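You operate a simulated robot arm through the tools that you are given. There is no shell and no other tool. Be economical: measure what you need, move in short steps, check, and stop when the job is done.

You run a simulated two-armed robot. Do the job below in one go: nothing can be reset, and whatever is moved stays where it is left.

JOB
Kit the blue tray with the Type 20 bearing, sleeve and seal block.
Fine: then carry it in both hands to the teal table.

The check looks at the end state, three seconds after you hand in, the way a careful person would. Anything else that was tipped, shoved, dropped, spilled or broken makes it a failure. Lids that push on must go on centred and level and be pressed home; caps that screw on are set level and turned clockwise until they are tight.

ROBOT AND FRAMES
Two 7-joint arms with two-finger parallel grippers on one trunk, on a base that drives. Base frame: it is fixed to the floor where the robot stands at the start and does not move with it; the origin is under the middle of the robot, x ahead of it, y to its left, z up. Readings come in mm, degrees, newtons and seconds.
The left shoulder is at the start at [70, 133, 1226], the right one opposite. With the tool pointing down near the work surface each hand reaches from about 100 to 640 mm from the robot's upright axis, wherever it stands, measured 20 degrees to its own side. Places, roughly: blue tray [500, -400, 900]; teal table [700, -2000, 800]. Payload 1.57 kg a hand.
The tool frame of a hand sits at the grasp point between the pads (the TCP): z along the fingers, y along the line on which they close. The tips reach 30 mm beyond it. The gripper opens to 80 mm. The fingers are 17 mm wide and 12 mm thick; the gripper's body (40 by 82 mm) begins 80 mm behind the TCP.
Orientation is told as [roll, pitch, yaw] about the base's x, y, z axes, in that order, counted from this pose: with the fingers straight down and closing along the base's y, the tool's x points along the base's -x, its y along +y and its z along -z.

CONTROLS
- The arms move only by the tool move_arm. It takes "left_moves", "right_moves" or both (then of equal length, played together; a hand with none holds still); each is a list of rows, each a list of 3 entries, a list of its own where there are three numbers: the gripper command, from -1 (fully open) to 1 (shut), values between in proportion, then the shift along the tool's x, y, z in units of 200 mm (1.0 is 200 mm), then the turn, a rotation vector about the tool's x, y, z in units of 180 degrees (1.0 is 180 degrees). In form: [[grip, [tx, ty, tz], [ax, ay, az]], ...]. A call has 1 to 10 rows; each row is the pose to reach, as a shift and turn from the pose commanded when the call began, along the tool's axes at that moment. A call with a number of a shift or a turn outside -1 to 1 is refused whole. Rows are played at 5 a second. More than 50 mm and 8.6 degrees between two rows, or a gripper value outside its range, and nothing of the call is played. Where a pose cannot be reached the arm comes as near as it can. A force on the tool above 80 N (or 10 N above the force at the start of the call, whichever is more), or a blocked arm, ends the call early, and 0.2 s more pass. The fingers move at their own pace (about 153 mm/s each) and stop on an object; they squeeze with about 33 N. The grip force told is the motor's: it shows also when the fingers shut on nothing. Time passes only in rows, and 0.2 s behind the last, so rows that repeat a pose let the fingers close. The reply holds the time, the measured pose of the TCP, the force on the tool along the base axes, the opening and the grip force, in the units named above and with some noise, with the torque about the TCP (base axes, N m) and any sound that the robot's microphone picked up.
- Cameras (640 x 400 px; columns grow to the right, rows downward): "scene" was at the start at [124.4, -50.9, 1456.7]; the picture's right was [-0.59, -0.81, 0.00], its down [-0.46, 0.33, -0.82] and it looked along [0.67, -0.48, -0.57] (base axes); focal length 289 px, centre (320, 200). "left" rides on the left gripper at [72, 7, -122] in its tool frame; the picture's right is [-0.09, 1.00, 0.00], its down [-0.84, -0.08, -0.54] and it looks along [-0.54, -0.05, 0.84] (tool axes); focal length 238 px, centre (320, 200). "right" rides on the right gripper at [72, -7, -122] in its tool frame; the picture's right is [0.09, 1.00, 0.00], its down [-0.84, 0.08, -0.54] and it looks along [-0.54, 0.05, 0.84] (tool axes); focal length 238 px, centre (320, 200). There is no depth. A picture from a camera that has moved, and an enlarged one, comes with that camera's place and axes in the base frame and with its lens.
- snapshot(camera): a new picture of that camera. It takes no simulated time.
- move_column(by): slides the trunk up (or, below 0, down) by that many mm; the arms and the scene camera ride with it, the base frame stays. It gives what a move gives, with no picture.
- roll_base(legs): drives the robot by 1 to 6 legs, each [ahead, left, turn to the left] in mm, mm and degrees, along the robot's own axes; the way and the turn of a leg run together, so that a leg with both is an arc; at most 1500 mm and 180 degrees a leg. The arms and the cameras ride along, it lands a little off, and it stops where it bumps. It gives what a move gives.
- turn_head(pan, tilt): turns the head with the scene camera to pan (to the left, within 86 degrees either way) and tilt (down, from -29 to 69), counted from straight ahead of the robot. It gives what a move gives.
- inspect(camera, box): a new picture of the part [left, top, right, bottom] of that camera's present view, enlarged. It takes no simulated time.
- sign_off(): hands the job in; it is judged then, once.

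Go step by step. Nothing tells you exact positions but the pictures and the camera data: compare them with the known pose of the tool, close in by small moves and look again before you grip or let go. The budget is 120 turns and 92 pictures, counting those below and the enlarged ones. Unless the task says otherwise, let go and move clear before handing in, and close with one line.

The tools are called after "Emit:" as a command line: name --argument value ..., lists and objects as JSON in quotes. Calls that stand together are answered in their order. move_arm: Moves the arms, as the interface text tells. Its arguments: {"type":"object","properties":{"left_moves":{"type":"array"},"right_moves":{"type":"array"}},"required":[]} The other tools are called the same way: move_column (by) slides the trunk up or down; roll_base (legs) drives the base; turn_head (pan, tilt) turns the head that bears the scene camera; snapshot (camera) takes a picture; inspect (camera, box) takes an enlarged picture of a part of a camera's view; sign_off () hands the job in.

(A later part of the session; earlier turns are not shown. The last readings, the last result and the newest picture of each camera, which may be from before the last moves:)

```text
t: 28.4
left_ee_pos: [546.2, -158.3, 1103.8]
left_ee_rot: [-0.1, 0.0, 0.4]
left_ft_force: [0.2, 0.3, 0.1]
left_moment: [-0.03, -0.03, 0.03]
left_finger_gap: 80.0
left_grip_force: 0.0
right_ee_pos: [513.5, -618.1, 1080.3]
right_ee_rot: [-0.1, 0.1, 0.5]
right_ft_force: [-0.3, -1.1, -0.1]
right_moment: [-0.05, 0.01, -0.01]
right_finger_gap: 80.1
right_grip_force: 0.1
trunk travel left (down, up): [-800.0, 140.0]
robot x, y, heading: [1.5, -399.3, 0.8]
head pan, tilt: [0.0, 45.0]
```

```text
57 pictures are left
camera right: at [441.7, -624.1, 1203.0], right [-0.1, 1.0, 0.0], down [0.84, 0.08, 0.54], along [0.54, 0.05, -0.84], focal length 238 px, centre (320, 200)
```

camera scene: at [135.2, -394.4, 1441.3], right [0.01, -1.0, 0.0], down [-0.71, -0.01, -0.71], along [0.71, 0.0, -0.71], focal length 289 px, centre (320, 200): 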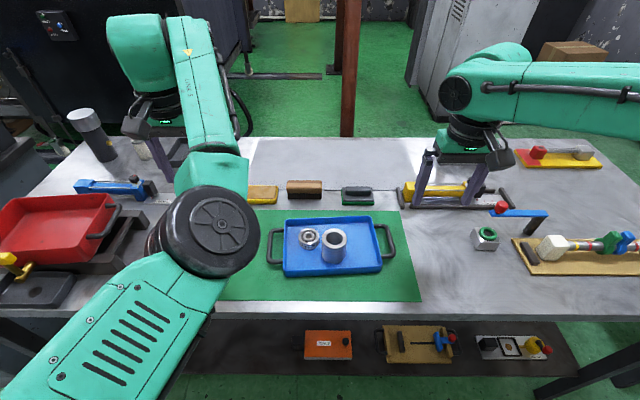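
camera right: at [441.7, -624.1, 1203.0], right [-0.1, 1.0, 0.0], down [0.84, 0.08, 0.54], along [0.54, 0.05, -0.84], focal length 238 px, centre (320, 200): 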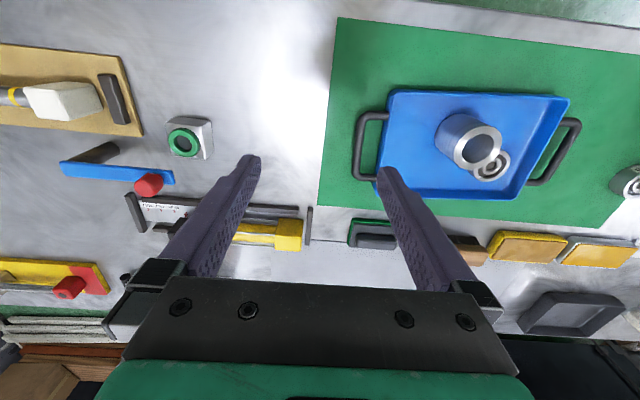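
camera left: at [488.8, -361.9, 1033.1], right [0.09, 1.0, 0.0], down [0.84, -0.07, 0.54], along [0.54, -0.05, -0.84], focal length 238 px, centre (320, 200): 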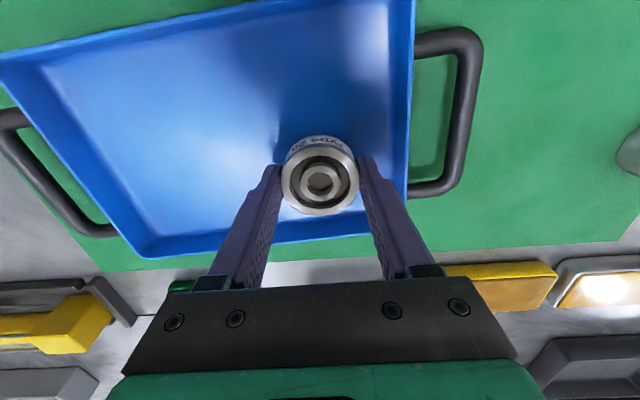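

The sleeve and bearing sit well in the tray. The seal block is at about [563, -791], so I'll move the right hand above it.

Emit:
move_arm --right_moves '[[-1, [-0.05, -0.173, 0.08], [0, 0, 0]], [-1, [-0.1, -0.346, 0.16], [0, 0, 0]], [-1, [-0.15, -0.519, 0.24], [0, 0, 0]], [-1, [-0.2, -0.692, 0.32], [0, 0, 0]], [-1, [-0.25, -0.865, 0.4], [0, 0, 0]], [-1, [-0.25, -0.865, 0.4], [0, 0, 0]]]'

Emit:
snapshot --camera "right"

Emit:
inspect --camera "scene" --box '[420, 180, 580, 280]'

```text
t: 29.8
left_ee_pos: [545.5, -159.5, 1105.2]
left_ee_rot: [0.0, -0.1, 0.3]
left_ft_force: [-0.5, 0.2, -0.1]
left_moment: [-0.01, 0.03, -0.01]
left_finger_gap: 79.8
left_grip_force: 0.1
right_ee_pos: [558.1, -791.1, 1000.6]
right_ee_rot: [-0.1, -0.3, 0.4]
right_ft_force: [-0.3, 0.5, 0.2]
right_moment: [0.0, -0.02, 0.02]
right_finger_gap: 79.9
right_grip_force: 0.1
right hand out of reach, approached as far as the arm can: row 5, 6
trunk travel left (down, up): [-800.0, 140.0]
robot x, y, heading: [4.1, -398.4, 0.7]
head pan, tilt: [0.0, 45.0]
```

```text
56 pictures are left
camera right: at [485.8, -797.6, 1124.0], right [-0.1, 0.99, 0.0], down [0.83, 0.08, 0.55], along [0.54, 0.05, -0.84], focal length 238 px, centre (320, 200)
```

right: 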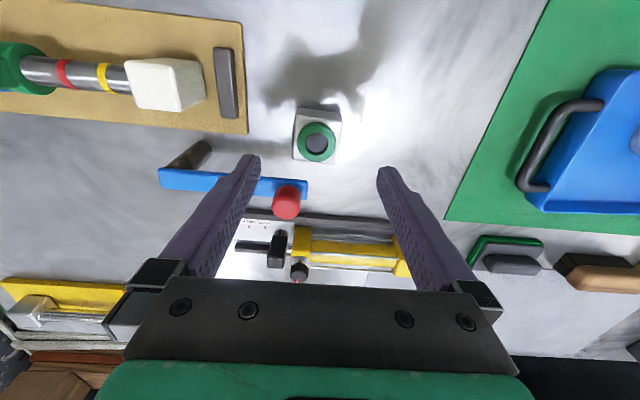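

```text
4.00 times, centred on (500, 230) of scene
camera zoom: at [134.4, -397.4, 1441.4], right [0.01, -1.0, 0.0], down [-0.71, 0.0, -0.71], along [0.71, 0.0, -0.71], focal length 1158 px, centre (-400, 80)
```

zoom: 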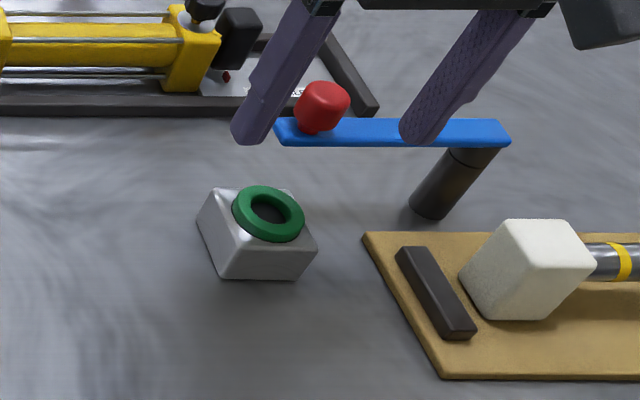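

The block at about [563, -792] is just past the arm's reach from here. I'll raise a bit, drive 160 mm right, then come back over it.

Emit:
move_arm --right_moves '[[-1, [0, 0.0, -0.2], [0, 0, 0]]]'

Emit:
roll_base --legs '[[0, -160, 0]]'

```text
t: 30.2
left_ee_pos: [545.1, -160.3, 1105.2]
left_ee_rot: [0.0, -0.2, 0.4]
left_ft_force: [0.2, -0.3, -0.6]
left_moment: [0.03, 0.0, -0.01]
left_finger_gap: 79.8
left_grip_force: 0.0
right_ee_pos: [556.6, -790.5, 1040.9]
right_ee_rot: [0.0, 0.0, 0.5]
right_ft_force: [-0.3, -1.1, 0.2]
right_moment: [-0.03, -0.04, -0.03]
right_finger_gap: 80.0
right_grip_force: 0.0
trunk travel left (down, up): [-800.0, 140.0]
robot x, y, heading: [2.4, -400.1, 0.3]
head pan, tilt: [0.0, 45.0]
```

```text
t: 31.6
left_ee_pos: [549.0, -319.0, 1103.3]
left_ee_rot: [-0.1, 0.0, 0.3]
left_ft_force: [-0.2, 0.5, -0.2]
left_moment: [-0.04, 0.0, -0.02]
left_finger_gap: 79.8
left_grip_force: 0.0
right_ee_pos: [557.1, -949.4, 1043.1]
right_ee_rot: [-0.1, 0.0, 0.2]
right_ft_force: [0.5, -0.3, -0.2]
right_moment: [-0.01, 0.02, -0.03]
right_finger_gap: 79.9
right_grip_force: 0.0
trunk travel left (down, up): [-800.0, 140.0]
robot x, y, heading: [0.4, -561.6, 0.5]
head pan, tilt: [0.0, 45.0]
```

Emit:
move_arm --right_moves '[[-1, [-0.01, 0.22, 0], [0, 0, 0]], [-1, [-0.02, 0.44, 0], [0, 0, 0]], [-1, [-0.03, 0.66, 0], [0, 0, 0]], [-1, [-0.03, 0.785, 0], [0, 0, 0]], [-1, [-0.03, 0.785, 0.23], [0, 0, 0]], [-1, [-0.03, 0.785, 0.42], [0, 0, 0]], [-1, [-0.03, 0.785, 0.42], [0, 0, 0]]]'

Emit:
snapshot --camera "right"

Emit:
inspect --camera "scene" --box '[350, 180, 510, 280]'

```text
t: 33.2
left_ee_pos: [546.8, -319.9, 1103.7]
left_ee_rot: [-0.1, 0.0, 0.3]
left_ft_force: [0.2, 1.0, -0.6]
left_moment: [0.0, 0.01, 0.0]
left_finger_gap: 80.2
left_grip_force: 0.0
right_ee_pos: [544.0, -799.7, 964.4]
right_ee_rot: [0.0, -0.1, 0.3]
right_ft_force: [-0.9, -0.2, 0.4]
right_moment: [0.02, -0.02, -0.02]
right_finger_gap: 80.1
right_grip_force: 0.3
right hand out of reach, approached as far as the arm can: row 5, 6, 7
trunk travel left (down, up): [-800.0, 140.0]
robot x, y, heading: [-3.9, -557.6, 0.2]
head pan, tilt: [0.0, 45.0]
```

```text
54 pictures are left
camera right: at [471.5, -806.6, 1087.2], right [-0.1, 1.0, 0.0], down [0.84, 0.08, 0.54], along [0.54, 0.05, -0.84], focal length 238 px, centre (320, 200)
```

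right: 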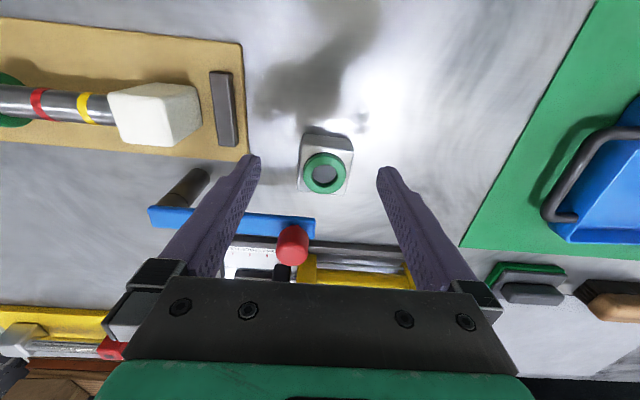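

```text
4.00 times, centred on (430, 230) of scene
camera zoom: at [136.0, -556.4, 1441.3], right [0.0, -1.0, 0.0], down [-0.71, 0.0, -0.71], along [0.71, 0.0, -0.71], focal length 1158 px, centre (-120, 80)
```

zoom: 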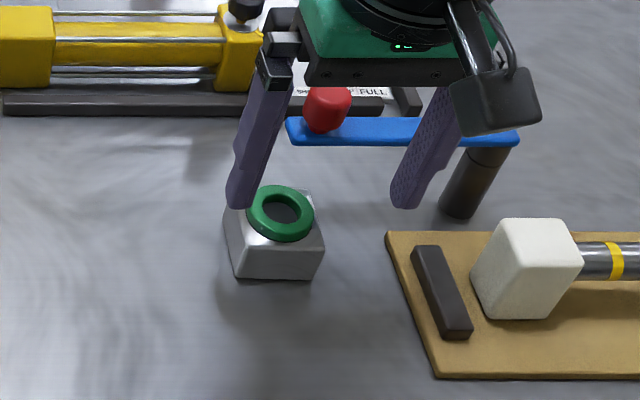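

The block's centre is right, but the arm can't reach low enough here. I'll raise the hand and lower the trunk by 120 mm to gain reach.

Emit:
move_arm --right_moves '[[-1, [0, 0.03, -0.24], [0, 0, 0]], [-1, [0, 0.03, -0.45], [0, 0, 0]], [-1, [0, 0.03, -0.6], [0, 0, 0]]]'

Emit:
move_column --by -120

```text
t: 34.0
left_ee_pos: [548.4, -320.8, 1103.9]
left_ee_rot: [0.0, -0.1, 0.3]
left_ft_force: [0.1, 0.8, -0.8]
left_moment: [-0.03, 0.0, 0.01]
left_finger_gap: 80.2
left_grip_force: 0.1
right_ee_pos: [541.5, -794.6, 1085.6]
right_ee_rot: [0.0, 0.0, 0.3]
right_ft_force: [-0.5, 0.1, -0.4]
right_moment: [0.01, -0.02, 0.01]
right_finger_gap: 79.8
right_grip_force: 0.1
trunk travel left (down, up): [-800.0, 140.0]
robot x, y, heading: [4.2, -556.8, 0.7]
head pan, tilt: [0.0, 45.0]
```

```text
t: 35.5
left_ee_pos: [547.0, -321.3, 983.9]
left_ee_rot: [0.0, 0.0, 0.3]
left_ft_force: [0.4, -0.1, -0.5]
left_moment: [-0.05, 0.01, 0.03]
left_finger_gap: 79.9
left_grip_force: 0.0
right_ee_pos: [542.9, -794.4, 967.0]
right_ee_rot: [0.0, 0.0, 0.3]
right_ft_force: [1.5, 0.8, 0.2]
right_moment: [0.02, -0.01, -0.02]
right_finger_gap: 80.0
right_grip_force: 0.1
trunk travel left (down, up): [-680.0, 260.0]
robot x, y, heading: [0.6, -556.4, 0.5]
head pan, tilt: [0.0, 45.0]
```

Emit:
move_arm --right_moves '[[-1, [-0.05, 0.005, 0], [0, 0, 0]], [-1, [-0.1, 0.005, 0.06], [0, 0, 0]], [-1, [-0.1, 0.005, 0.13], [0, 0, 0]], [-1, [-0.1, 0.005, 0.13], [0, 0, 0]]]'

Emit:
snapshot --camera "right"

Emit:
snapshot --camera "scene"

```text
t: 36.5
left_ee_pos: [546.9, -320.6, 984.3]
left_ee_rot: [0.0, 0.0, 0.3]
left_ft_force: [-0.2, 0.3, 0.0]
left_moment: [0.01, -0.01, -0.01]
left_finger_gap: 80.0
left_grip_force: 0.1
right_ee_pos: [562.2, -794.9, 940.9]
right_ee_rot: [0.0, 0.0, 0.4]
right_ft_force: [-0.9, -1.3, -0.1]
right_moment: [0.01, -0.01, -0.01]
right_finger_gap: 80.0
right_grip_force: 0.0
trunk travel left (down, up): [-680.0, 260.0]
robot x, y, heading: [4.4, -559.5, 0.5]
head pan, tilt: [0.0, 45.0]
```

```text
52 pictures are left
camera right: at [490.7, -799.6, 1063.2], right [-0.1, 1.0, 0.0], down [0.84, 0.08, 0.54], along [0.54, 0.05, -0.84], focal length 238 px, centre (320, 200)
```

right: 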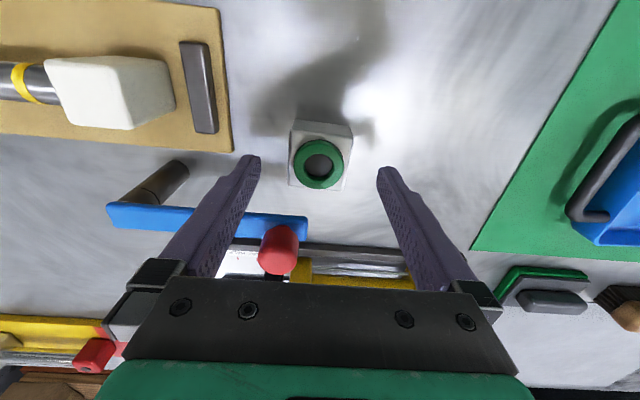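

```text
51 pictures are left
camera scene: at [136.2, -556.8, 1321.2], right [0.0, -1.0, 0.0], down [-0.71, 0.0, -0.71], along [0.71, 0.0, -0.71], focal length 289 px, centre (320, 200)
```

scene: 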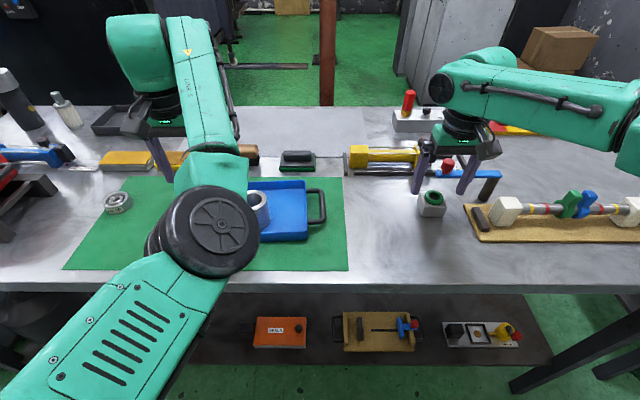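

Well centred. I'll lower and grip the block.

Emit:
move_arm --right_moves '[[-1, [0, 0, 0.1], [0, 0, 0]], [-1, [0, 0, 0.2], [0, 0, 0]], [-1, [0, 0, 0.22], [0, 0, 0]], [1, [0, 0, 0.22], [0, 0, 0]], [1, [0, 0, 0.22], [0, 0, 0]], [1, [0, 0, 0.22], [0, 0, 0]]]'

Emit:
snapshot --camera "right"

```text
t: 38.0
left_ee_pos: [547.8, -321.9, 984.4]
left_ee_rot: [0.0, -0.1, 0.3]
left_ft_force: [-0.3, 0.4, -0.5]
left_moment: [0.02, 0.0, 0.01]
left_finger_gap: 80.0
left_grip_force: 0.1
right_ee_pos: [560.3, -794.4, 896.2]
right_ee_rot: [0.0, -0.1, 0.3]
right_ft_force: [0.3, 0.5, 0.0]
right_moment: [0.04, -0.04, 0.02]
right_finger_gap: 47.3
right_grip_force: 32.7
right hand out of reach, approached as far as the arm can: row 3
trunk travel left (down, up): [-680.0, 260.0]
robot x, y, heading: [1.9, -556.2, 0.4]
head pan, tilt: [0.0, 45.0]
```

```text
50 pictures are left
camera right: at [488.1, -800.0, 1019.5], right [-0.1, 1.0, 0.0], down [0.84, 0.08, 0.54], along [0.54, 0.05, -0.84], focal length 238 px, centre (320, 200)
```

right: 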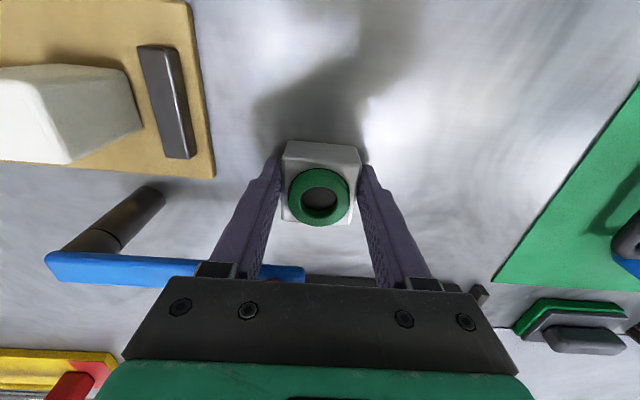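

The seal block is gripped (47.3 mm). I'll lift it, raise the trunk back, and drive left so that the right arm can serve the tray.

Emit:
move_arm --right_moves '[[1, [0.03, 0, -0.2], [0, 0, 0]], [1, [0.06, 0, -0.4], [0, 0, 0]]]'

Emit:
move_column --by 120

Emit:
roll_base --legs '[[0, 340, 0]]'

Emit:
snapshot --camera "right"

Emit:
inspect --camera "scene" --box '[320, 170, 520, 295]'

```text
t: 38.5
left_ee_pos: [546.0, -319.9, 984.8]
left_ee_rot: [0.0, -0.1, 0.3]
left_ft_force: [-0.3, 0.3, -0.4]
left_moment: [0.02, 0.04, 0.0]
left_finger_gap: 80.3
left_grip_force: 0.0
right_ee_pos: [549.5, -793.4, 977.9]
right_ee_rot: [0.0, 0.0, 0.4]
right_ft_force: [0.5, 0.5, -0.8]
right_moment: [0.01, -0.03, -0.06]
right_finger_gap: 47.3
right_grip_force: 32.9
trunk travel left (down, up): [-680.0, 260.0]
robot x, y, heading: [1.9, -559.1, 0.3]
head pan, tilt: [0.0, 45.0]
```

```text
t: 40.0
left_ee_pos: [548.0, -320.6, 1103.8]
left_ee_rot: [0.1, 0.0, 0.4]
left_ft_force: [-0.2, -0.8, 0.1]
left_moment: [0.01, 0.02, 0.04]
left_finger_gap: 79.9
left_grip_force: 0.1
right_ee_pos: [550.2, -794.5, 1097.2]
right_ee_rot: [0.0, -0.1, 0.3]
right_ft_force: [0.1, -0.1, -1.8]
right_moment: [-0.01, -0.03, -0.02]
right_finger_gap: 47.1
right_grip_force: 33.4
trunk travel left (down, up): [-800.0, 140.0]
robot x, y, heading: [-0.3, -556.9, 0.4]
head pan, tilt: [0.0, 45.0]
```

```text
t: 42.3
left_ee_pos: [546.3, 15.4, 1104.4]
left_ee_rot: [0.1, 0.0, 0.1]
left_ft_force: [-0.9, -0.2, -0.3]
left_moment: [-0.05, 0.01, 0.01]
left_finger_gap: 79.9
left_grip_force: 0.1
right_ee_pos: [549.3, -457.5, 1095.3]
right_ee_rot: [0.1, 0.0, 0.2]
right_ft_force: [-0.8, -0.1, -0.8]
right_moment: [0.01, 0.04, 0.03]
right_finger_gap: 47.3
right_grip_force: 32.9
trunk travel left (down, up): [-800.0, 140.0]
robot x, y, heading: [-1.8, -218.1, 0.2]
head pan, tilt: [0.0, 45.0]
```

```text
49 pictures are left
camera right: at [476.6, -462.9, 1218.9], right [-0.1, 1.0, 0.0], down [0.84, 0.08, 0.54], along [0.54, 0.05, -0.84], focal length 238 px, centre (320, 200)
```

right: 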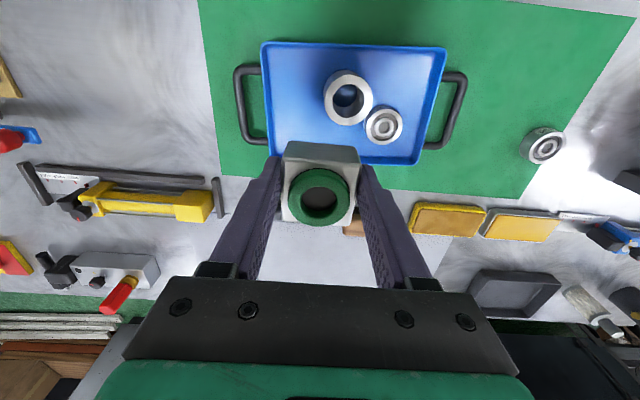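

```text
3.20 times, centred on (420, 232) of scene
camera zoom: at [135.2, -219.5, 1441.2], right [0.0, -1.0, 0.0], down [-0.71, 0.0, -0.71], along [0.71, 0.0, -0.71], focal length 926 px, centre (0, 96)
```

zoom: 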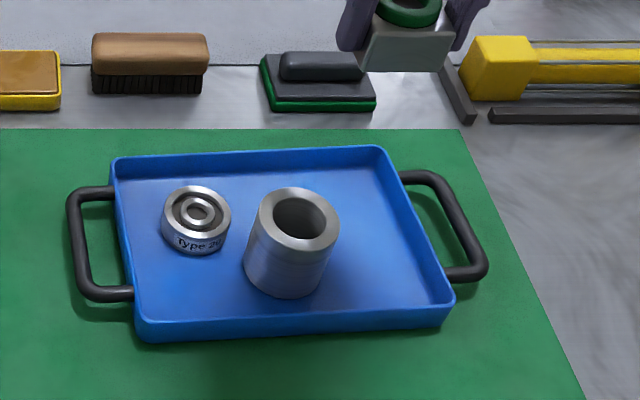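

I'll place the block at about [566, -474], rear-right in the tray. First I lower it to just above the floor and check.

Emit:
move_arm --right_moves '[[1, [-0.085, -0.083, 0.15], [0, 0, 0]], [1, [-0.085, -0.083, 0.35], [0, 0, 0]], [1, [-0.085, -0.083, 0.55], [0, 0, 0]], [1, [-0.085, -0.083, 0.75], [0, 0, 0]], [1, [-0.085, -0.083, 0.75], [0, 0, 0]]]'

Emit:
snapshot --camera "right"

Emit:
inspect --camera "scene" --box '[320, 170, 520, 295]'

```text
t: 43.5
left_ee_pos: [546.4, 17.5, 1103.3]
left_ee_rot: [0.1, -0.1, 0.2]
left_ft_force: [-0.4, -0.1, -0.2]
left_moment: [-0.01, 0.04, 0.0]
left_finger_gap: 80.0
left_grip_force: 0.1
right_ee_pos: [542.1, -480.1, 956.6]
right_ee_rot: [0.1, -0.1, 0.2]
right_ft_force: [0.0, -0.6, 0.6]
right_moment: [0.04, 0.01, -0.02]
right_finger_gap: 47.4
right_grip_force: 32.9
right hand out of reach, approached as far as the arm can: row 3, 4, 5
trunk travel left (down, up): [-800.0, 140.0]
robot x, y, heading: [-1.4, -223.2, 0.3]
head pan, tilt: [0.0, 45.0]
```

```text
47 pictures are left
camera right: at [470.8, -486.0, 1079.5], right [-0.1, 1.0, 0.0], down [0.84, 0.08, 0.54], along [0.54, 0.05, -0.84], focal length 238 px, centre (320, 200)
```

right: 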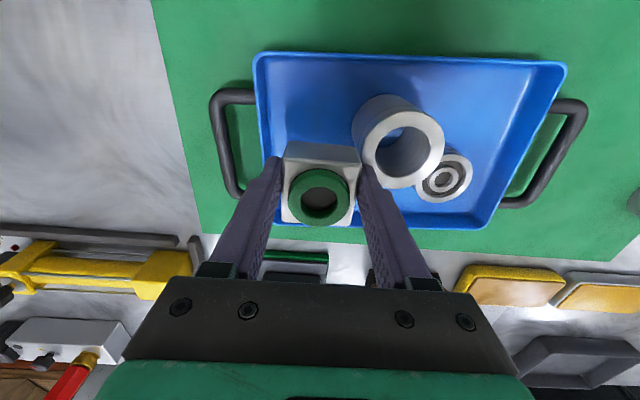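

```text
3.20 times, centred on (420, 232) of scene
camera zoom: at [134.8, -217.3, 1441.3], right [0.0, -1.0, 0.0], down [-0.71, 0.0, -0.71], along [0.71, 0.0, -0.71], focal length 926 px, centre (0, 96)
```

zoom: 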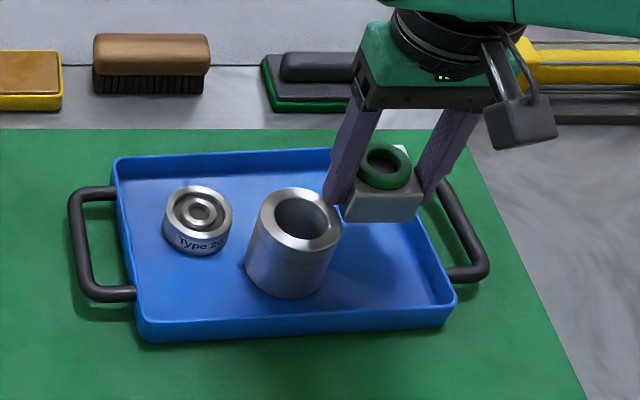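

The limit shows again at low height, so I'll go up, then lower the trunk 120 mm.

Emit:
move_arm --right_moves '[[1, [0, 0, -0.22], [0, 0, 0]], [1, [0, 0, -0.44], [0, 0, 0]], [1, [-0.06, 0.015, -0.65], [0, 0, 0]], [1, [-0.12, 0.03, -0.65], [0, 0, 0]]]'

Emit:
move_column --by -120

```text
t: 44.5
left_ee_pos: [548.2, 16.8, 1102.0]
left_ee_rot: [0.0, 0.1, 0.1]
left_ft_force: [0.0, -0.3, -0.4]
left_moment: [-0.01, 0.0, -0.01]
left_finger_gap: 79.8
left_grip_force: 0.0
right_ee_pos: [568.5, -474.7, 1086.5]
right_ee_rot: [0.0, 0.1, 0.3]
right_ft_force: [0.2, 0.3, -2.6]
right_moment: [0.0, 0.03, 0.0]
right_finger_gap: 47.2
right_grip_force: 32.8
trunk travel left (down, up): [-800.0, 140.0]
robot x, y, heading: [-0.6, -220.3, 0.3]
head pan, tilt: [0.0, 45.0]
```

```text
t: 46.0
left_ee_pos: [546.3, 15.9, 988.8]
left_ee_rot: [0.3, -0.5, 0.3]
left_ft_force: [9.7, -0.2, 28.5]
left_moment: [1.31, -0.23, -0.46]
left_finger_gap: 79.4
left_grip_force: 0.1
right_ee_pos: [565.1, -475.0, 967.8]
right_ee_rot: [0.0, -0.2, 0.2]
right_ft_force: [0.2, 0.1, -0.9]
right_moment: [-0.01, 0.02, 0.02]
right_finger_gap: 46.9
right_grip_force: 32.9
trunk travel left (down, up): [-680.0, 260.0]
robot x, y, heading: [0.5, -217.8, 0.4]
head pan, tilt: [0.0, 45.0]
```

The left hand is pressing on something (28 N). I'll look before moving it.

Emit:
snapshot --camera "left"

Emit:
snapshot --camera "scene"

```text
45 pictures are left
camera left: at [472.5, 21.1, 1109.8], right [0.09, 1.0, 0.01], down [0.83, -0.08, 0.55], along [0.55, -0.04, -0.84], focal length 238 px, centre (320, 200)
```

left: 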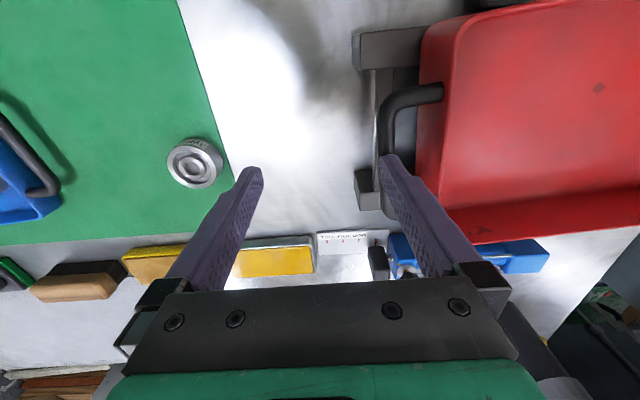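

```text
44 pictures are left
camera scene: at [132.7, -220.1, 1322.0], right [0.0, -1.0, 0.0], down [-0.71, 0.0, -0.71], along [0.71, 0.0, -0.71], focal length 289 px, centre (320, 200)
```

scene: 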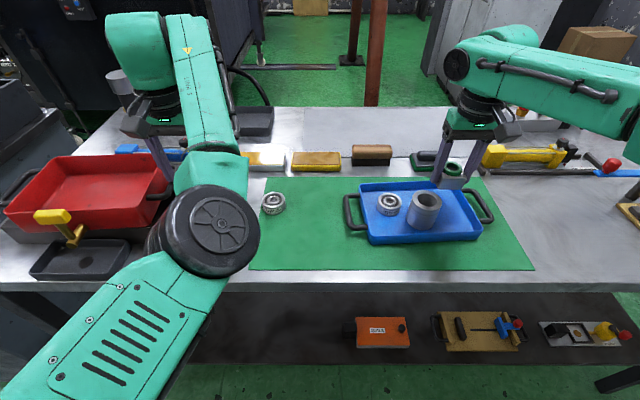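

The left finger is resting on the red tray's handle. I'll lift it straight up.

Emit:
move_arm --left_moves '[[-1, [0, 0, -0.03], [0, 0, 0]], [-1, [0, 0, -0.08], [0, 0, 0]], [-1, [0, 0, -0.2], [0, 0, 0]], [-1, [0, 0, -0.4], [0, 0, 0]]]'

Emit:
snapshot --camera "left"

```text
t: 47.0
left_ee_pos: [546.4, 18.0, 1066.3]
left_ee_rot: [0.0, 0.0, 0.2]
left_ft_force: [0.2, 0.3, 0.5]
left_moment: [0.0, -0.03, 0.0]
left_finger_gap: 79.9
left_grip_force: 0.1
right_ee_pos: [565.7, -473.9, 968.3]
right_ee_rot: [0.0, 0.0, 0.3]
right_ft_force: [-0.4, 0.1, -1.3]
right_moment: [0.01, 0.0, -0.02]
right_finger_gap: 47.0
right_grip_force: 32.9
trunk travel left (down, up): [-680.0, 260.0]
robot x, y, heading: [-0.4, -216.3, 0.2]
head pan, tilt: [0.0, 45.0]
```

```text
43 pictures are left
camera left: at [474.4, 23.2, 1187.9], right [0.09, 1.0, 0.0], down [0.84, -0.07, 0.54], along [0.54, -0.05, -0.84], focal length 238 px, centre (320, 200)
```

left: 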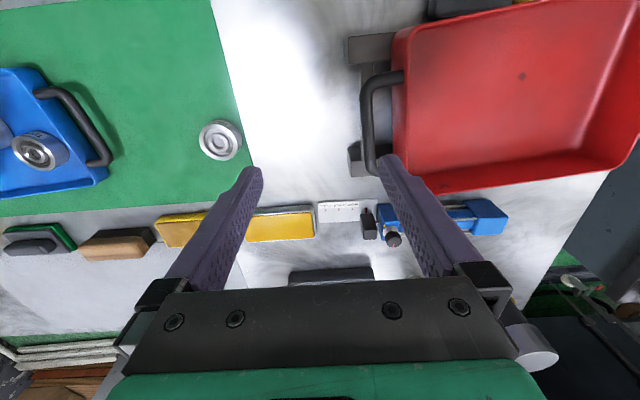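

It's clear and the red tray looks unmoved. Now I'll lower the block into the blue tray.

Emit:
move_arm --right_moves '[[1, [0, 0, 0.1], [0, 0, 0]], [1, [0, 0, 0.2], [0, 0, 0]], [1, [0, 0, 0.28], [0, 0, 0]], [1, [0, 0, 0.3], [0, 0, 0]], [1, [0, 0, 0.3], [0, 0, 0]]]'

Emit:
snapshot --camera "right"

Emit:
inspect --camera "scene" --box '[340, 150, 500, 250]'

```text
t: 48.2
left_ee_pos: [547.9, 16.7, 1066.0]
left_ee_rot: [-0.1, 0.0, 0.2]
left_ft_force: [0.1, 0.5, 0.0]
left_moment: [0.0, 0.02, -0.02]
left_finger_gap: 80.2
left_grip_force: 0.1
right_ee_pos: [566.1, -474.0, 907.3]
right_ee_rot: [-0.1, -0.2, 0.2]
right_ft_force: [0.2, 0.7, -1.3]
right_moment: [-0.02, 0.0, -0.03]
right_finger_gap: 47.0
right_grip_force: 32.6
trunk travel left (down, up): [-680.0, 260.0]
robot x, y, heading: [-2.5, -217.6, 0.3]
head pan, tilt: [0.0, 45.0]
```

```text
42 pictures are left
camera right: at [493.8, -479.9, 1029.1], right [-0.1, 1.0, 0.0], down [0.83, 0.08, 0.54], along [0.54, 0.05, -0.84], focal length 238 px, centre (320, 200)
```

right: 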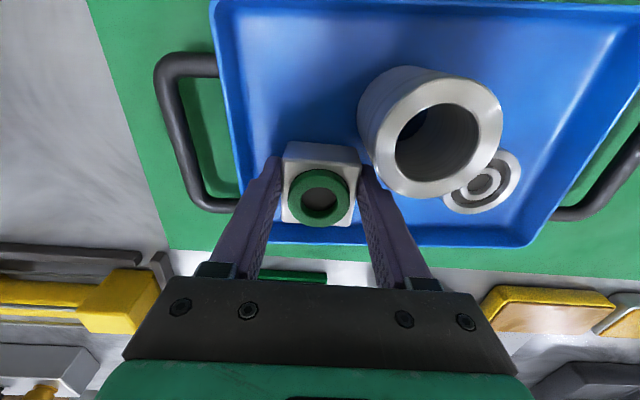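

```text
4.00 times, centred on (420, 200) of scene
camera zoom: at [135.2, -217.6, 1321.2], right [0.0, -1.0, 0.0], down [-0.71, 0.0, -0.71], along [0.71, 0.0, -0.71], focal length 1158 px, centre (-80, 200)
```

zoom: 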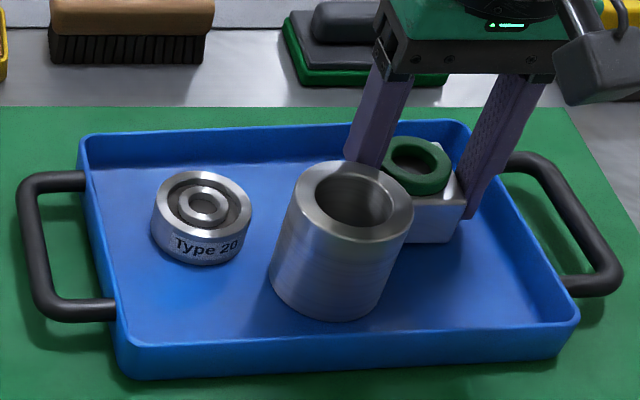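

Emit:
move_arm --right_moves '[[1, [0, 0, 0.02], [0, 0, 0]], [1, [0, 0, 0.03], [0, 0, 0]], [1, [0, 0, 0.035], [0, 0, 0]], [1, [0, 0, 0.035], [0, 0, 0]]]'

```text
t: 49.2
left_ee_pos: [546.2, 17.7, 1067.3]
left_ee_rot: [0.0, -0.1, 0.1]
left_ft_force: [0.1, -0.8, -0.4]
left_moment: [-0.02, -0.01, -0.03]
left_finger_gap: 80.0
left_grip_force: 0.1
right_ee_pos: [564.5, -474.2, 904.0]
right_ee_rot: [0.0, -0.4, 0.1]
right_ft_force: [6.0, -0.8, 17.8]
right_moment: [-0.06, 0.1, -0.02]
right_finger_gap: 47.0
right_grip_force: 33.5
trunk travel left (down, up): [-680.0, 260.0]
robot x, y, heading: [1.7, -222.7, 0.3]
head pan, tilt: [0.0, 45.0]
```

Contact is made. I'll ease up, release, and rise clear.

Emit:
move_arm --right_moves '[[1, [0, 0, -0.01], [0, 0, 0]], [1, [0, 0, -0.014], [0, 0, 0]], [0.0, [0, 0, -0.014], [0, 0, 0]], [-0.45, [0, 0, -0.014], [0, 0, 0]], [-0.45, [0, 0, -0.014], [0, 0, 0]], [-0.45, [0, 0, -0.15], [0, 0, 0]], [-0.45, [0, 0, -0.35], [0, 0, 0]], [-0.45, [0, 0, -0.55], [0, 0, 0]], [-1, [0, 0, -0.7], [0, 0, 0]]]'

Emit:
move_column --by 120

Emit:
snapshot --camera "right"

Emit:
snapshot --camera "scene"

```text
t: 51.2
left_ee_pos: [546.8, 18.1, 1065.6]
left_ee_rot: [0.0, -0.1, 0.3]
left_ft_force: [-0.2, -0.2, 0.6]
left_moment: [-0.01, -0.03, -0.01]
left_finger_gap: 80.0
left_grip_force: 0.1
right_ee_pos: [565.2, -476.0, 1042.1]
right_ee_rot: [0.0, -0.1, 0.2]
right_ft_force: [-0.3, 0.5, 0.4]
right_moment: [-0.02, 0.0, 0.03]
right_finger_gap: 80.0
right_grip_force: 0.0
right hand out of reach, approached as far as the arm can: row 9
trunk travel left (down, up): [-680.0, 260.0]
robot x, y, heading: [-0.4, -221.2, 0.3]
head pan, tilt: [0.0, 45.0]
```

```text
t: 52.7
left_ee_pos: [548.6, 17.7, 1185.3]
left_ee_rot: [0.0, 0.0, 0.3]
left_ft_force: [0.0, 0.3, 0.0]
left_moment: [0.01, 0.03, -0.03]
left_finger_gap: 80.1
left_grip_force: 0.0
right_ee_pos: [564.4, -475.0, 1159.8]
right_ee_rot: [-0.1, -0.1, 0.2]
right_ft_force: [0.7, -0.4, -0.3]
right_moment: [0.0, 0.0, 0.03]
right_finger_gap: 80.2
right_grip_force: 0.1
trunk travel left (down, up): [-800.0, 140.0]
robot x, y, heading: [-0.2, -217.4, 0.1]
head pan, tilt: [0.0, 45.0]
```

```text
40 pictures are left
camera right: at [493.7, -481.0, 1282.6], right [-0.1, 1.0, 0.0], down [0.84, 0.08, 0.54], along [0.54, 0.05, -0.84], focal length 238 px, centre (320, 200)
```

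right: 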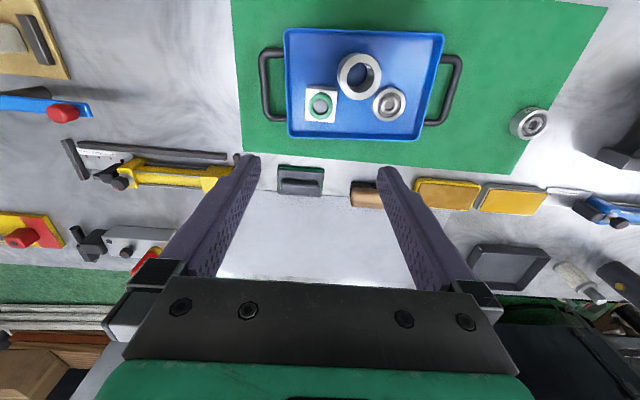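

```text
39 pictures are left
camera scene: at [135.1, -217.5, 1441.2], right [0.0, -1.0, 0.0], down [-0.71, 0.0, -0.71], along [0.71, 0.0, -0.71], focal length 289 px, centre (320, 200)
```

scene: 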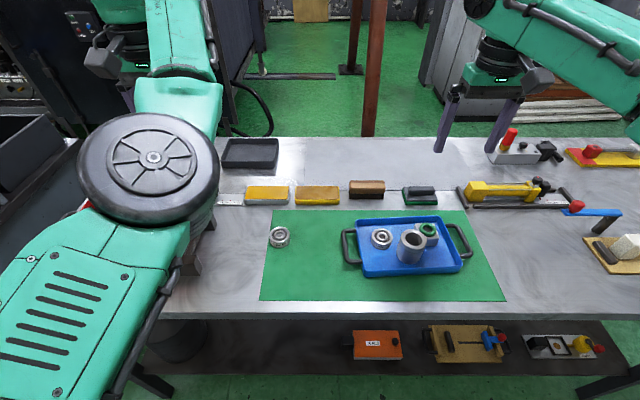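

All three parts stand in the tray. The handles' bars are at about [529, -278] and [552, -560], z≈890. I'll centre the base on the tray, lower the trunk, and bring both hands above the handles.

Emit:
roll_base --legs '[[0, -203, 0]]'

Emit:
move_column --by -120

```text
t: 54.3
left_ee_pos: [548.5, -184.3, 1186.6]
left_ee_rot: [-0.1, 0.0, 0.2]
left_ft_force: [0.9, -0.7, -0.1]
left_moment: [-0.04, -0.03, -0.02]
left_finger_gap: 80.0
left_grip_force: 0.0
right_ee_pos: [565.2, -677.0, 1161.9]
right_ee_rot: [-0.1, -0.1, 0.2]
right_ft_force: [-0.5, 0.2, -1.0]
right_moment: [-0.03, -0.06, 0.01]
right_finger_gap: 79.8
right_grip_force: 0.0
trunk travel left (down, up): [-800.0, 140.0]
robot x, y, heading: [1.7, -423.9, 0.2]
head pan, tilt: [0.0, 45.0]
```

```text
t: 55.8
left_ee_pos: [548.2, -187.6, 1065.6]
left_ee_rot: [0.0, 0.0, 0.2]
left_ft_force: [1.0, -0.6, -0.5]
left_moment: [0.03, -0.04, 0.03]
left_finger_gap: 80.0
left_grip_force: 0.1
right_ee_pos: [564.8, -679.3, 1041.3]
right_ee_rot: [0.1, -0.1, 0.2]
right_ft_force: [-0.2, -0.3, -0.5]
right_moment: [-0.01, 0.02, 0.02]
right_finger_gap: 80.1
right_grip_force: 0.0
trunk travel left (down, up): [-680.0, 260.0]
robot x, y, heading: [2.4, -422.9, 0.1]
head pan, tilt: [0.0, 45.0]
```

Emit:
move_arm --left_moves '[[0.3, [0.024, -0.114, 0.131], [0, 0, -0.006]], [0.3, [0.048, -0.228, 0.262], [0, 0, -0.012]], [0.3, [0.071, -0.341, 0.394], [0, 0, -0.018]], [0.3, [0.095, -0.455, 0.525], [0, 0, -0.024]], [0.3, [0.095, -0.455, 0.525], [0, 0, -0.024]]]' --right_moves '[[0.3, [0.016, 0.149, 0.101], [0, 0, -0.006]], [0.3, [0.032, 0.298, 0.202], [0, 0, -0.012]], [0.3, [0.049, 0.446, 0.304], [0, 0, -0.018]], [0.3, [0.065, 0.595, 0.405], [0, 0, -0.024]], [0.3, [0.065, 0.595, 0.405], [0, 0, -0.024]]]'

Emit:
snapshot --camera "left"

Emit:
snapshot --camera "right"

Emit:
inspect --camera "scene" --box '[220, 120, 420, 245]'

```text
t: 57.0
left_ee_pos: [570.5, -272.0, 954.0]
left_ee_rot: [0.0, 0.1, 4.6]
left_ft_force: [0.9, 0.3, 0.4]
left_moment: [-0.05, 0.04, -0.01]
left_finger_gap: 28.3
left_grip_force: 0.0
left hand out of reach, approached as far as the arm can: row 1, 2, 3, 4, 5
right_ee_pos: [530.9, -575.2, 959.5]
right_ee_rot: [0.1, -0.2, 4.5]
right_ft_force: [-0.1, -0.4, -0.8]
right_moment: [0.0, -0.01, -0.01]
right_finger_gap: 28.2
right_grip_force: 0.0
right hand out of reach, approached as far as the arm can: row 2, 3, 4, 5
trunk travel left (down, up): [-680.0, 260.0]
robot x, y, heading: [3.4, -423.7, -0.1]
head pan, tilt: [0.0, 45.0]
```

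```text
38 pictures are left
camera left: at [497.7, -271.3, 1075.9], right [0.01, 1.0, 0.0], down [0.84, -0.01, 0.54], along [0.54, -0.01, -0.84], focal length 238 px, centre (320, 200)
```

left: 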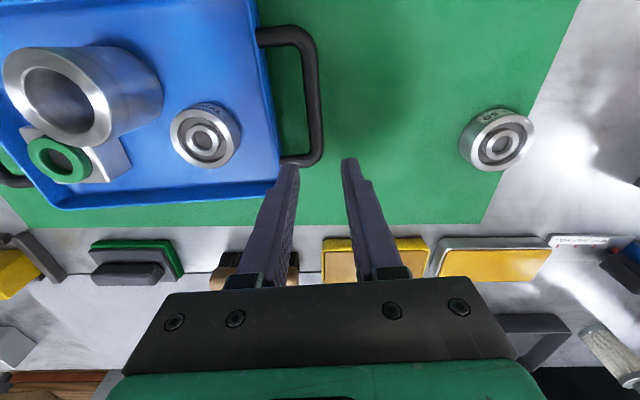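

```text
37 pictures are left
camera right: at [459.6, -586.8, 1081.9], right [-0.17, 0.99, 0.0], down [0.83, 0.14, 0.54], along [0.54, 0.09, -0.84], focal length 238 px, centre (320, 200)
```

right: 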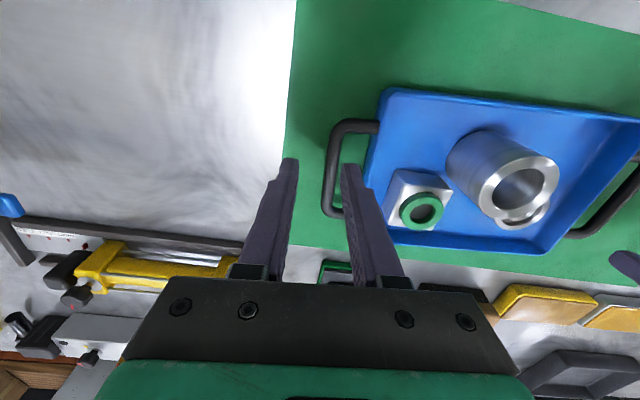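

```text
3.20 times, centred on (320, 182) of scene
camera zoom: at [135.6, -422.0, 1321.2], right [0.0, -1.0, 0.0], down [-0.71, 0.0, -0.71], along [0.71, 0.0, -0.71], focal length 926 px, centre (320, 256)
```

zoom: 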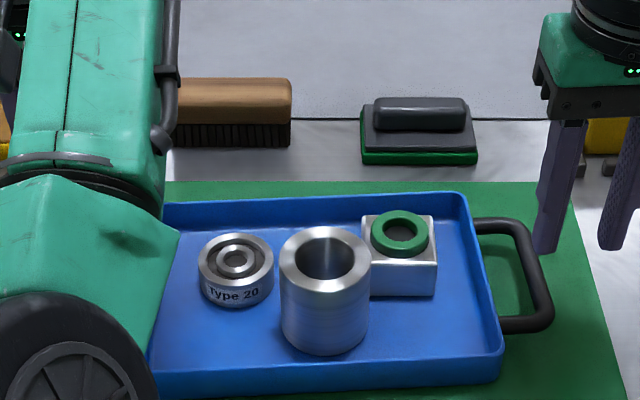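

Both arms hit limits in this posture. I'll raise the trunk back and test both hands again from there.

Emit:
move_column --by 120

Emit:
move_arm --left_moves '[[0.3, [0.07, 0, 0.1], [0, 0, 0]], [0.3, [0.14, 0, 0.25], [0, 0, 0]], [0.3, [0.2, -0.03, 0.4], [0, 0, 0]], [0.3, [0.2, -0.03, 0.55], [0, 0, 0]], [0.3, [0.2, -0.03, 0.55], [0, 0, 0]]]'

Emit:
snapshot --camera "scene"

```text
t: 58.5
left_ee_pos: [570.2, -270.8, 1074.0]
left_ee_rot: [-0.1, -0.1, 4.6]
left_ft_force: [1.1, 0.2, -0.5]
left_moment: [-0.02, -0.01, 0.0]
left_finger_gap: 28.2
left_grip_force: 0.1
right_ee_pos: [531.4, -575.2, 1079.5]
right_ee_rot: [0.1, -0.1, 4.4]
right_ft_force: [-0.8, 0.9, -0.3]
right_moment: [-0.02, -0.02, -0.01]
right_finger_gap: 27.7
right_grip_force: 0.0
trunk travel left (down, up): [-800.0, 140.0]
robot x, y, heading: [3.0, -421.2, 0.4]
head pan, tilt: [0.0, 45.0]
```

```text
t: 59.7
left_ee_pos: [534.5, -268.5, 971.4]
left_ee_rot: [0.6, -0.8, 5.7]
left_ft_force: [0.0, -0.1, -0.2]
left_moment: [0.02, -0.01, -0.02]
left_finger_gap: 27.9
left_grip_force: 0.1
left hand out of reach, approached as far as the arm can: row 1, 2, 3
right_ee_pos: [531.1, -575.9, 1079.7]
right_ee_rot: [0.1, -0.2, 4.6]
right_ft_force: [-0.6, -0.2, -0.9]
right_moment: [0.0, -0.02, 0.0]
right_finger_gap: 27.8
right_grip_force: 0.1
trunk travel left (down, up): [-800.0, 140.0]
robot x, y, heading: [-1.5, -422.4, 0.1]
head pan, tilt: [0.0, 45.0]
```

```text
35 pictures are left
camera scene: at [135.5, -421.9, 1441.2], right [0.0, -1.0, 0.0], down [-0.71, 0.0, -0.71], along [0.71, 0.0, -0.71], focal length 289 px, centre (320, 200)
```

scene: 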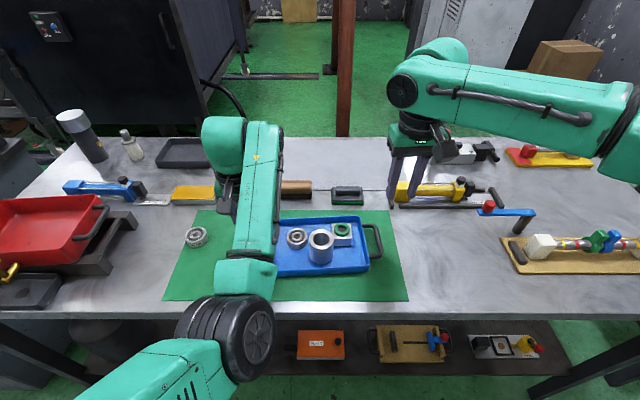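

The left hand can reach low with the trunk up. Now I'll let it settle and test the right hand's descent towards its handle.

Emit:
move_arm --left_moves '[[0.3, [0, 0, 0], [0, 0, 0]], [0.3, [0, 0, 0], [0, 0, 0]], [0.3, [0, 0, 0], [0, 0, 0]], [0.3, [0, 0, 0], [0, 0, 0]]]' --right_moves '[[0.3, [-0.03, 0.02, 0.15], [0, 0, 0]], [0.3, [-0.06, 0.04, 0.3], [0, 0, 0]], [0.3, [-0.09, 0.07, 0.45], [0, 0, 0]], [0.3, [-0.1, 0.07, 0.58], [0, 0, 0]]]'

```text
t: 60.7
left_ee_pos: [533.1, -268.2, 967.2]
left_ee_rot: [0.9, -0.6, 5.4]
left_ft_force: [-1.0, 0.4, 1.0]
left_moment: [-0.03, 0.03, 0.0]
left_finger_gap: 28.0
left_grip_force: 0.0
right_ee_pos: [512.9, -586.0, 981.4]
right_ee_rot: [0.2, -0.2, 4.5]
right_ft_force: [-0.9, 0.0, 1.0]
right_moment: [0.0, 0.01, 0.01]
right_finger_gap: 27.9
right_grip_force: 0.0
right hand out of reach, approached as far as the arm can: row 1, 2, 3, 4
trunk travel left (down, up): [-800.0, 140.0]
robot x, y, heading: [2.2, -422.8, -0.1]
head pan, tilt: [0.0, 45.0]
```

The right arm is limited on the outer side. I'll move the right hand outwards, then drive 60 mm ahead and 100 mm left to suit both arms.

Emit:
move_arm --left_moves '[[0.3, [0, 0, -0.05], [0, 0, 0]], [0.3, [0, 0, -0.1], [0, 0, 0]], [0.3, [0, 0, -0.1], [0, 0, 0]]]' --right_moves '[[0.3, [0, -0.15, -0.1], [0, 0, 0]], [0.3, [0, -0.33, -0.1], [0, 0, 0]], [0.3, [0, -0.5, -0.1], [0, 0, 0]]]'

Emit:
roll_base --legs '[[0, 100, 0], [60, 0, 0]]'

```text
t: 61.5
left_ee_pos: [533.1, -270.8, 982.4]
left_ee_rot: [0.8, -0.1, 5.3]
left_ft_force: [-0.1, -0.7, 1.1]
left_moment: [0.03, -0.03, 0.0]
left_finger_gap: 28.2
left_grip_force: 0.0
right_ee_pos: [518.7, -686.4, 999.2]
right_ee_rot: [0.1, -0.2, 4.6]
right_ft_force: [-0.3, -0.4, 0.7]
right_moment: [-0.02, 0.01, -0.02]
right_finger_gap: 28.0
right_grip_force: 0.1
trunk travel left (down, up): [-800.0, 140.0]
robot x, y, heading: [-0.0, -423.0, 0.2]
head pan, tilt: [0.0, 45.0]
```

```text
t: 63.2
left_ee_pos: [591.0, -174.1, 986.9]
left_ee_rot: [0.6, -0.6, 5.3]
left_ft_force: [-0.8, 0.0, 0.8]
left_moment: [0.02, -0.02, 0.01]
left_finger_gap: 27.6
left_grip_force: 0.1
right_ee_pos: [576.4, -588.0, 1001.8]
right_ee_rot: [0.1, -0.3, 4.4]
right_ft_force: [-1.0, 0.0, 0.2]
right_moment: [-0.01, -0.01, 0.01]
right_finger_gap: 28.1
right_grip_force: 0.1
trunk travel left (down, up): [-800.0, 140.0]
robot x, y, heading: [63.7, -328.8, 0.1]
head pan, tilt: [0.0, 45.0]
```

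Emit:
move_arm --left_moves '[[0.3, [0.12, -0.163, 0.06], [0, 0, 0]], [0.3, [0.24, -0.326, 0.12], [0, 0, 0.003]], [0.3, [0.357, -0.489, 0.185], [0, 0, 0.005]], [0.3, [0.357, -0.489, 0.185], [0, 0, 0.005]], [0.3, [0.357, -0.489, 0.185], [0, 0, 0.005]]]' --right_moves '[[0.3, [0.05, 0.05, 0.08], [0, 0, 0]], [0.3, [0.109, 0.149, 0.16], [0, 0, 0]], [0.3, [0.109, 0.149, 0.26], [0, 0, 0]], [0.3, [0.109, 0.149, 0.26], [0, 0, 0]], [0.3, [0.109, 0.149, 0.26], [0, 0, 0]]]'

Emit:
snapshot --camera "left"

Emit:
snapshot --camera "right"

```text
t: 64.6
left_ee_pos: [557.6, -213.9, 930.6]
left_ee_rot: [6.4, -2.6, 8.6]
left_ft_force: [-0.8, 0.5, -0.6]
left_moment: [-0.02, 0.01, 0.03]
left_finger_gap: 28.2
left_grip_force: 0.0
left hand out of reach, approached as far as the arm can: row 1, 2, 3, 4, 5
right_ee_pos: [555.3, -559.7, 947.3]
right_ee_rot: [0.0, 0.0, 4.5]
right_ft_force: [0.6, 0.3, 0.5]
right_moment: [0.01, 0.02, 0.0]
right_finger_gap: 28.1
right_grip_force: 0.1
trunk travel left (down, up): [-800.0, 140.0]
robot x, y, heading: [62.1, -325.2, 0.0]
head pan, tilt: [0.0, 45.0]
stopped in row 5 (left hand): the arm was blocked; the commanded pose is now the measured one
```

```text
34 pictures are left
camera left: at [482.8, -234.0, 1049.9], right [-0.06, 0.99, 0.12], down [0.82, -0.02, 0.57], along [0.56, 0.13, -0.82], focal length 238 px, centre (320, 200)
```

left: 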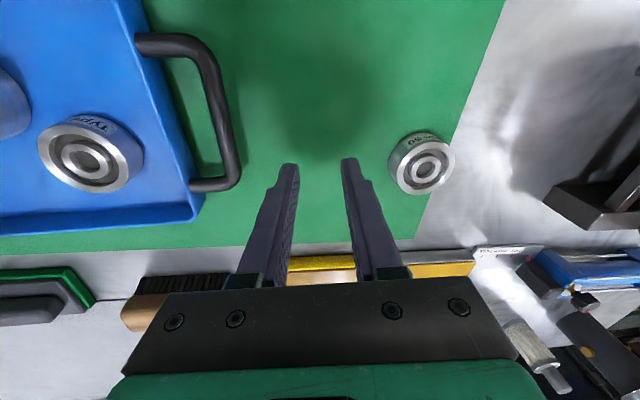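

```text
33 pictures are left
camera right: at [484.5, -571.2, 1069.9], right [-0.17, 0.99, 0.0], down [0.83, 0.14, 0.54], along [0.54, 0.09, -0.84], focal length 238 px, centre (320, 200)
```

right: 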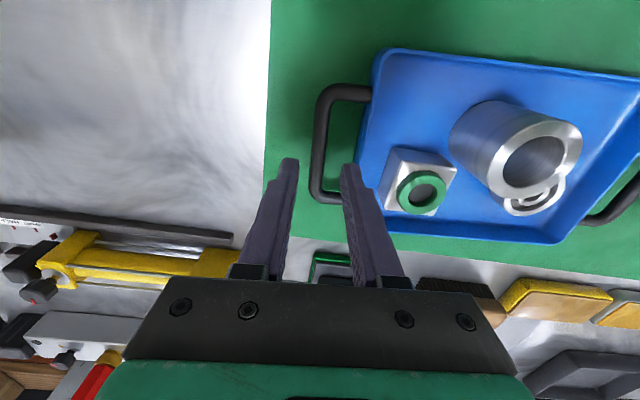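

The right hand is over its handle. The left arm is blocked, so I'll look at its elbow.

Emit:
snapshot --camera "scene"

Emit:
turn_head --pan 40 --tilt 60

Emit:
snapshot --camera "scene"

```text
32 pictures are left
camera scene: at [196.8, -323.5, 1441.2], right [0.0, -1.0, 0.0], down [-0.71, 0.0, -0.71], along [0.71, 0.0, -0.71], focal length 289 px, centre (320, 200)
```

scene: 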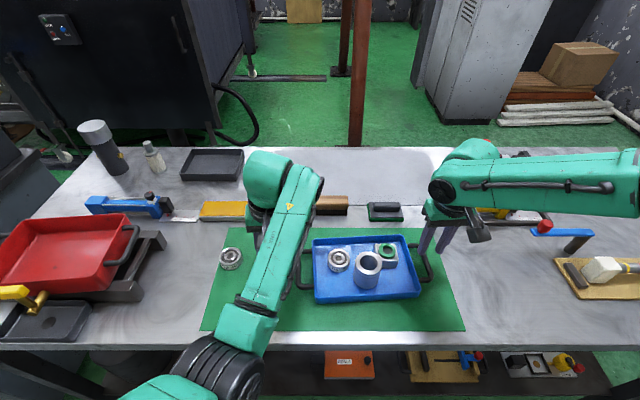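

```text
t: 65.7
left_ee_pos: [557.4, -215.0, 931.2]
left_ee_rot: [6.4, -2.5, 8.6]
left_ft_force: [0.2, -0.4, -0.8]
left_moment: [-0.03, -0.03, 0.0]
left_finger_gap: 28.0
left_grip_force: 0.2
right_ee_pos: [556.0, -558.0, 947.6]
right_ee_rot: [0.1, -0.2, 4.5]
right_ft_force: [0.0, 0.0, 0.7]
right_moment: [-0.02, -0.03, -0.03]
right_finger_gap: 28.1
right_grip_force: 0.1
trunk travel left (down, up): [-800.0, 140.0]
robot x, y, heading: [63.9, -324.1, 0.2]
head pan, tilt: [40.0, 60.0]
```

```text
31 pictures are left
camera scene: at [166.0, -280.7, 1421.8], right [0.64, -0.77, 0.0], down [-0.66, -0.56, -0.5], along [0.38, 0.32, -0.87], focal length 289 px, centre (320, 200)
```

scene: 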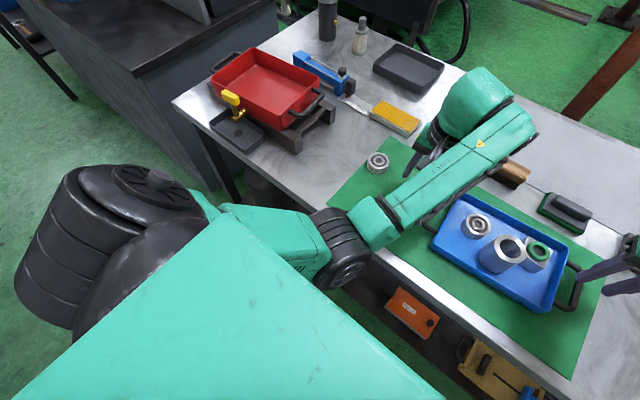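

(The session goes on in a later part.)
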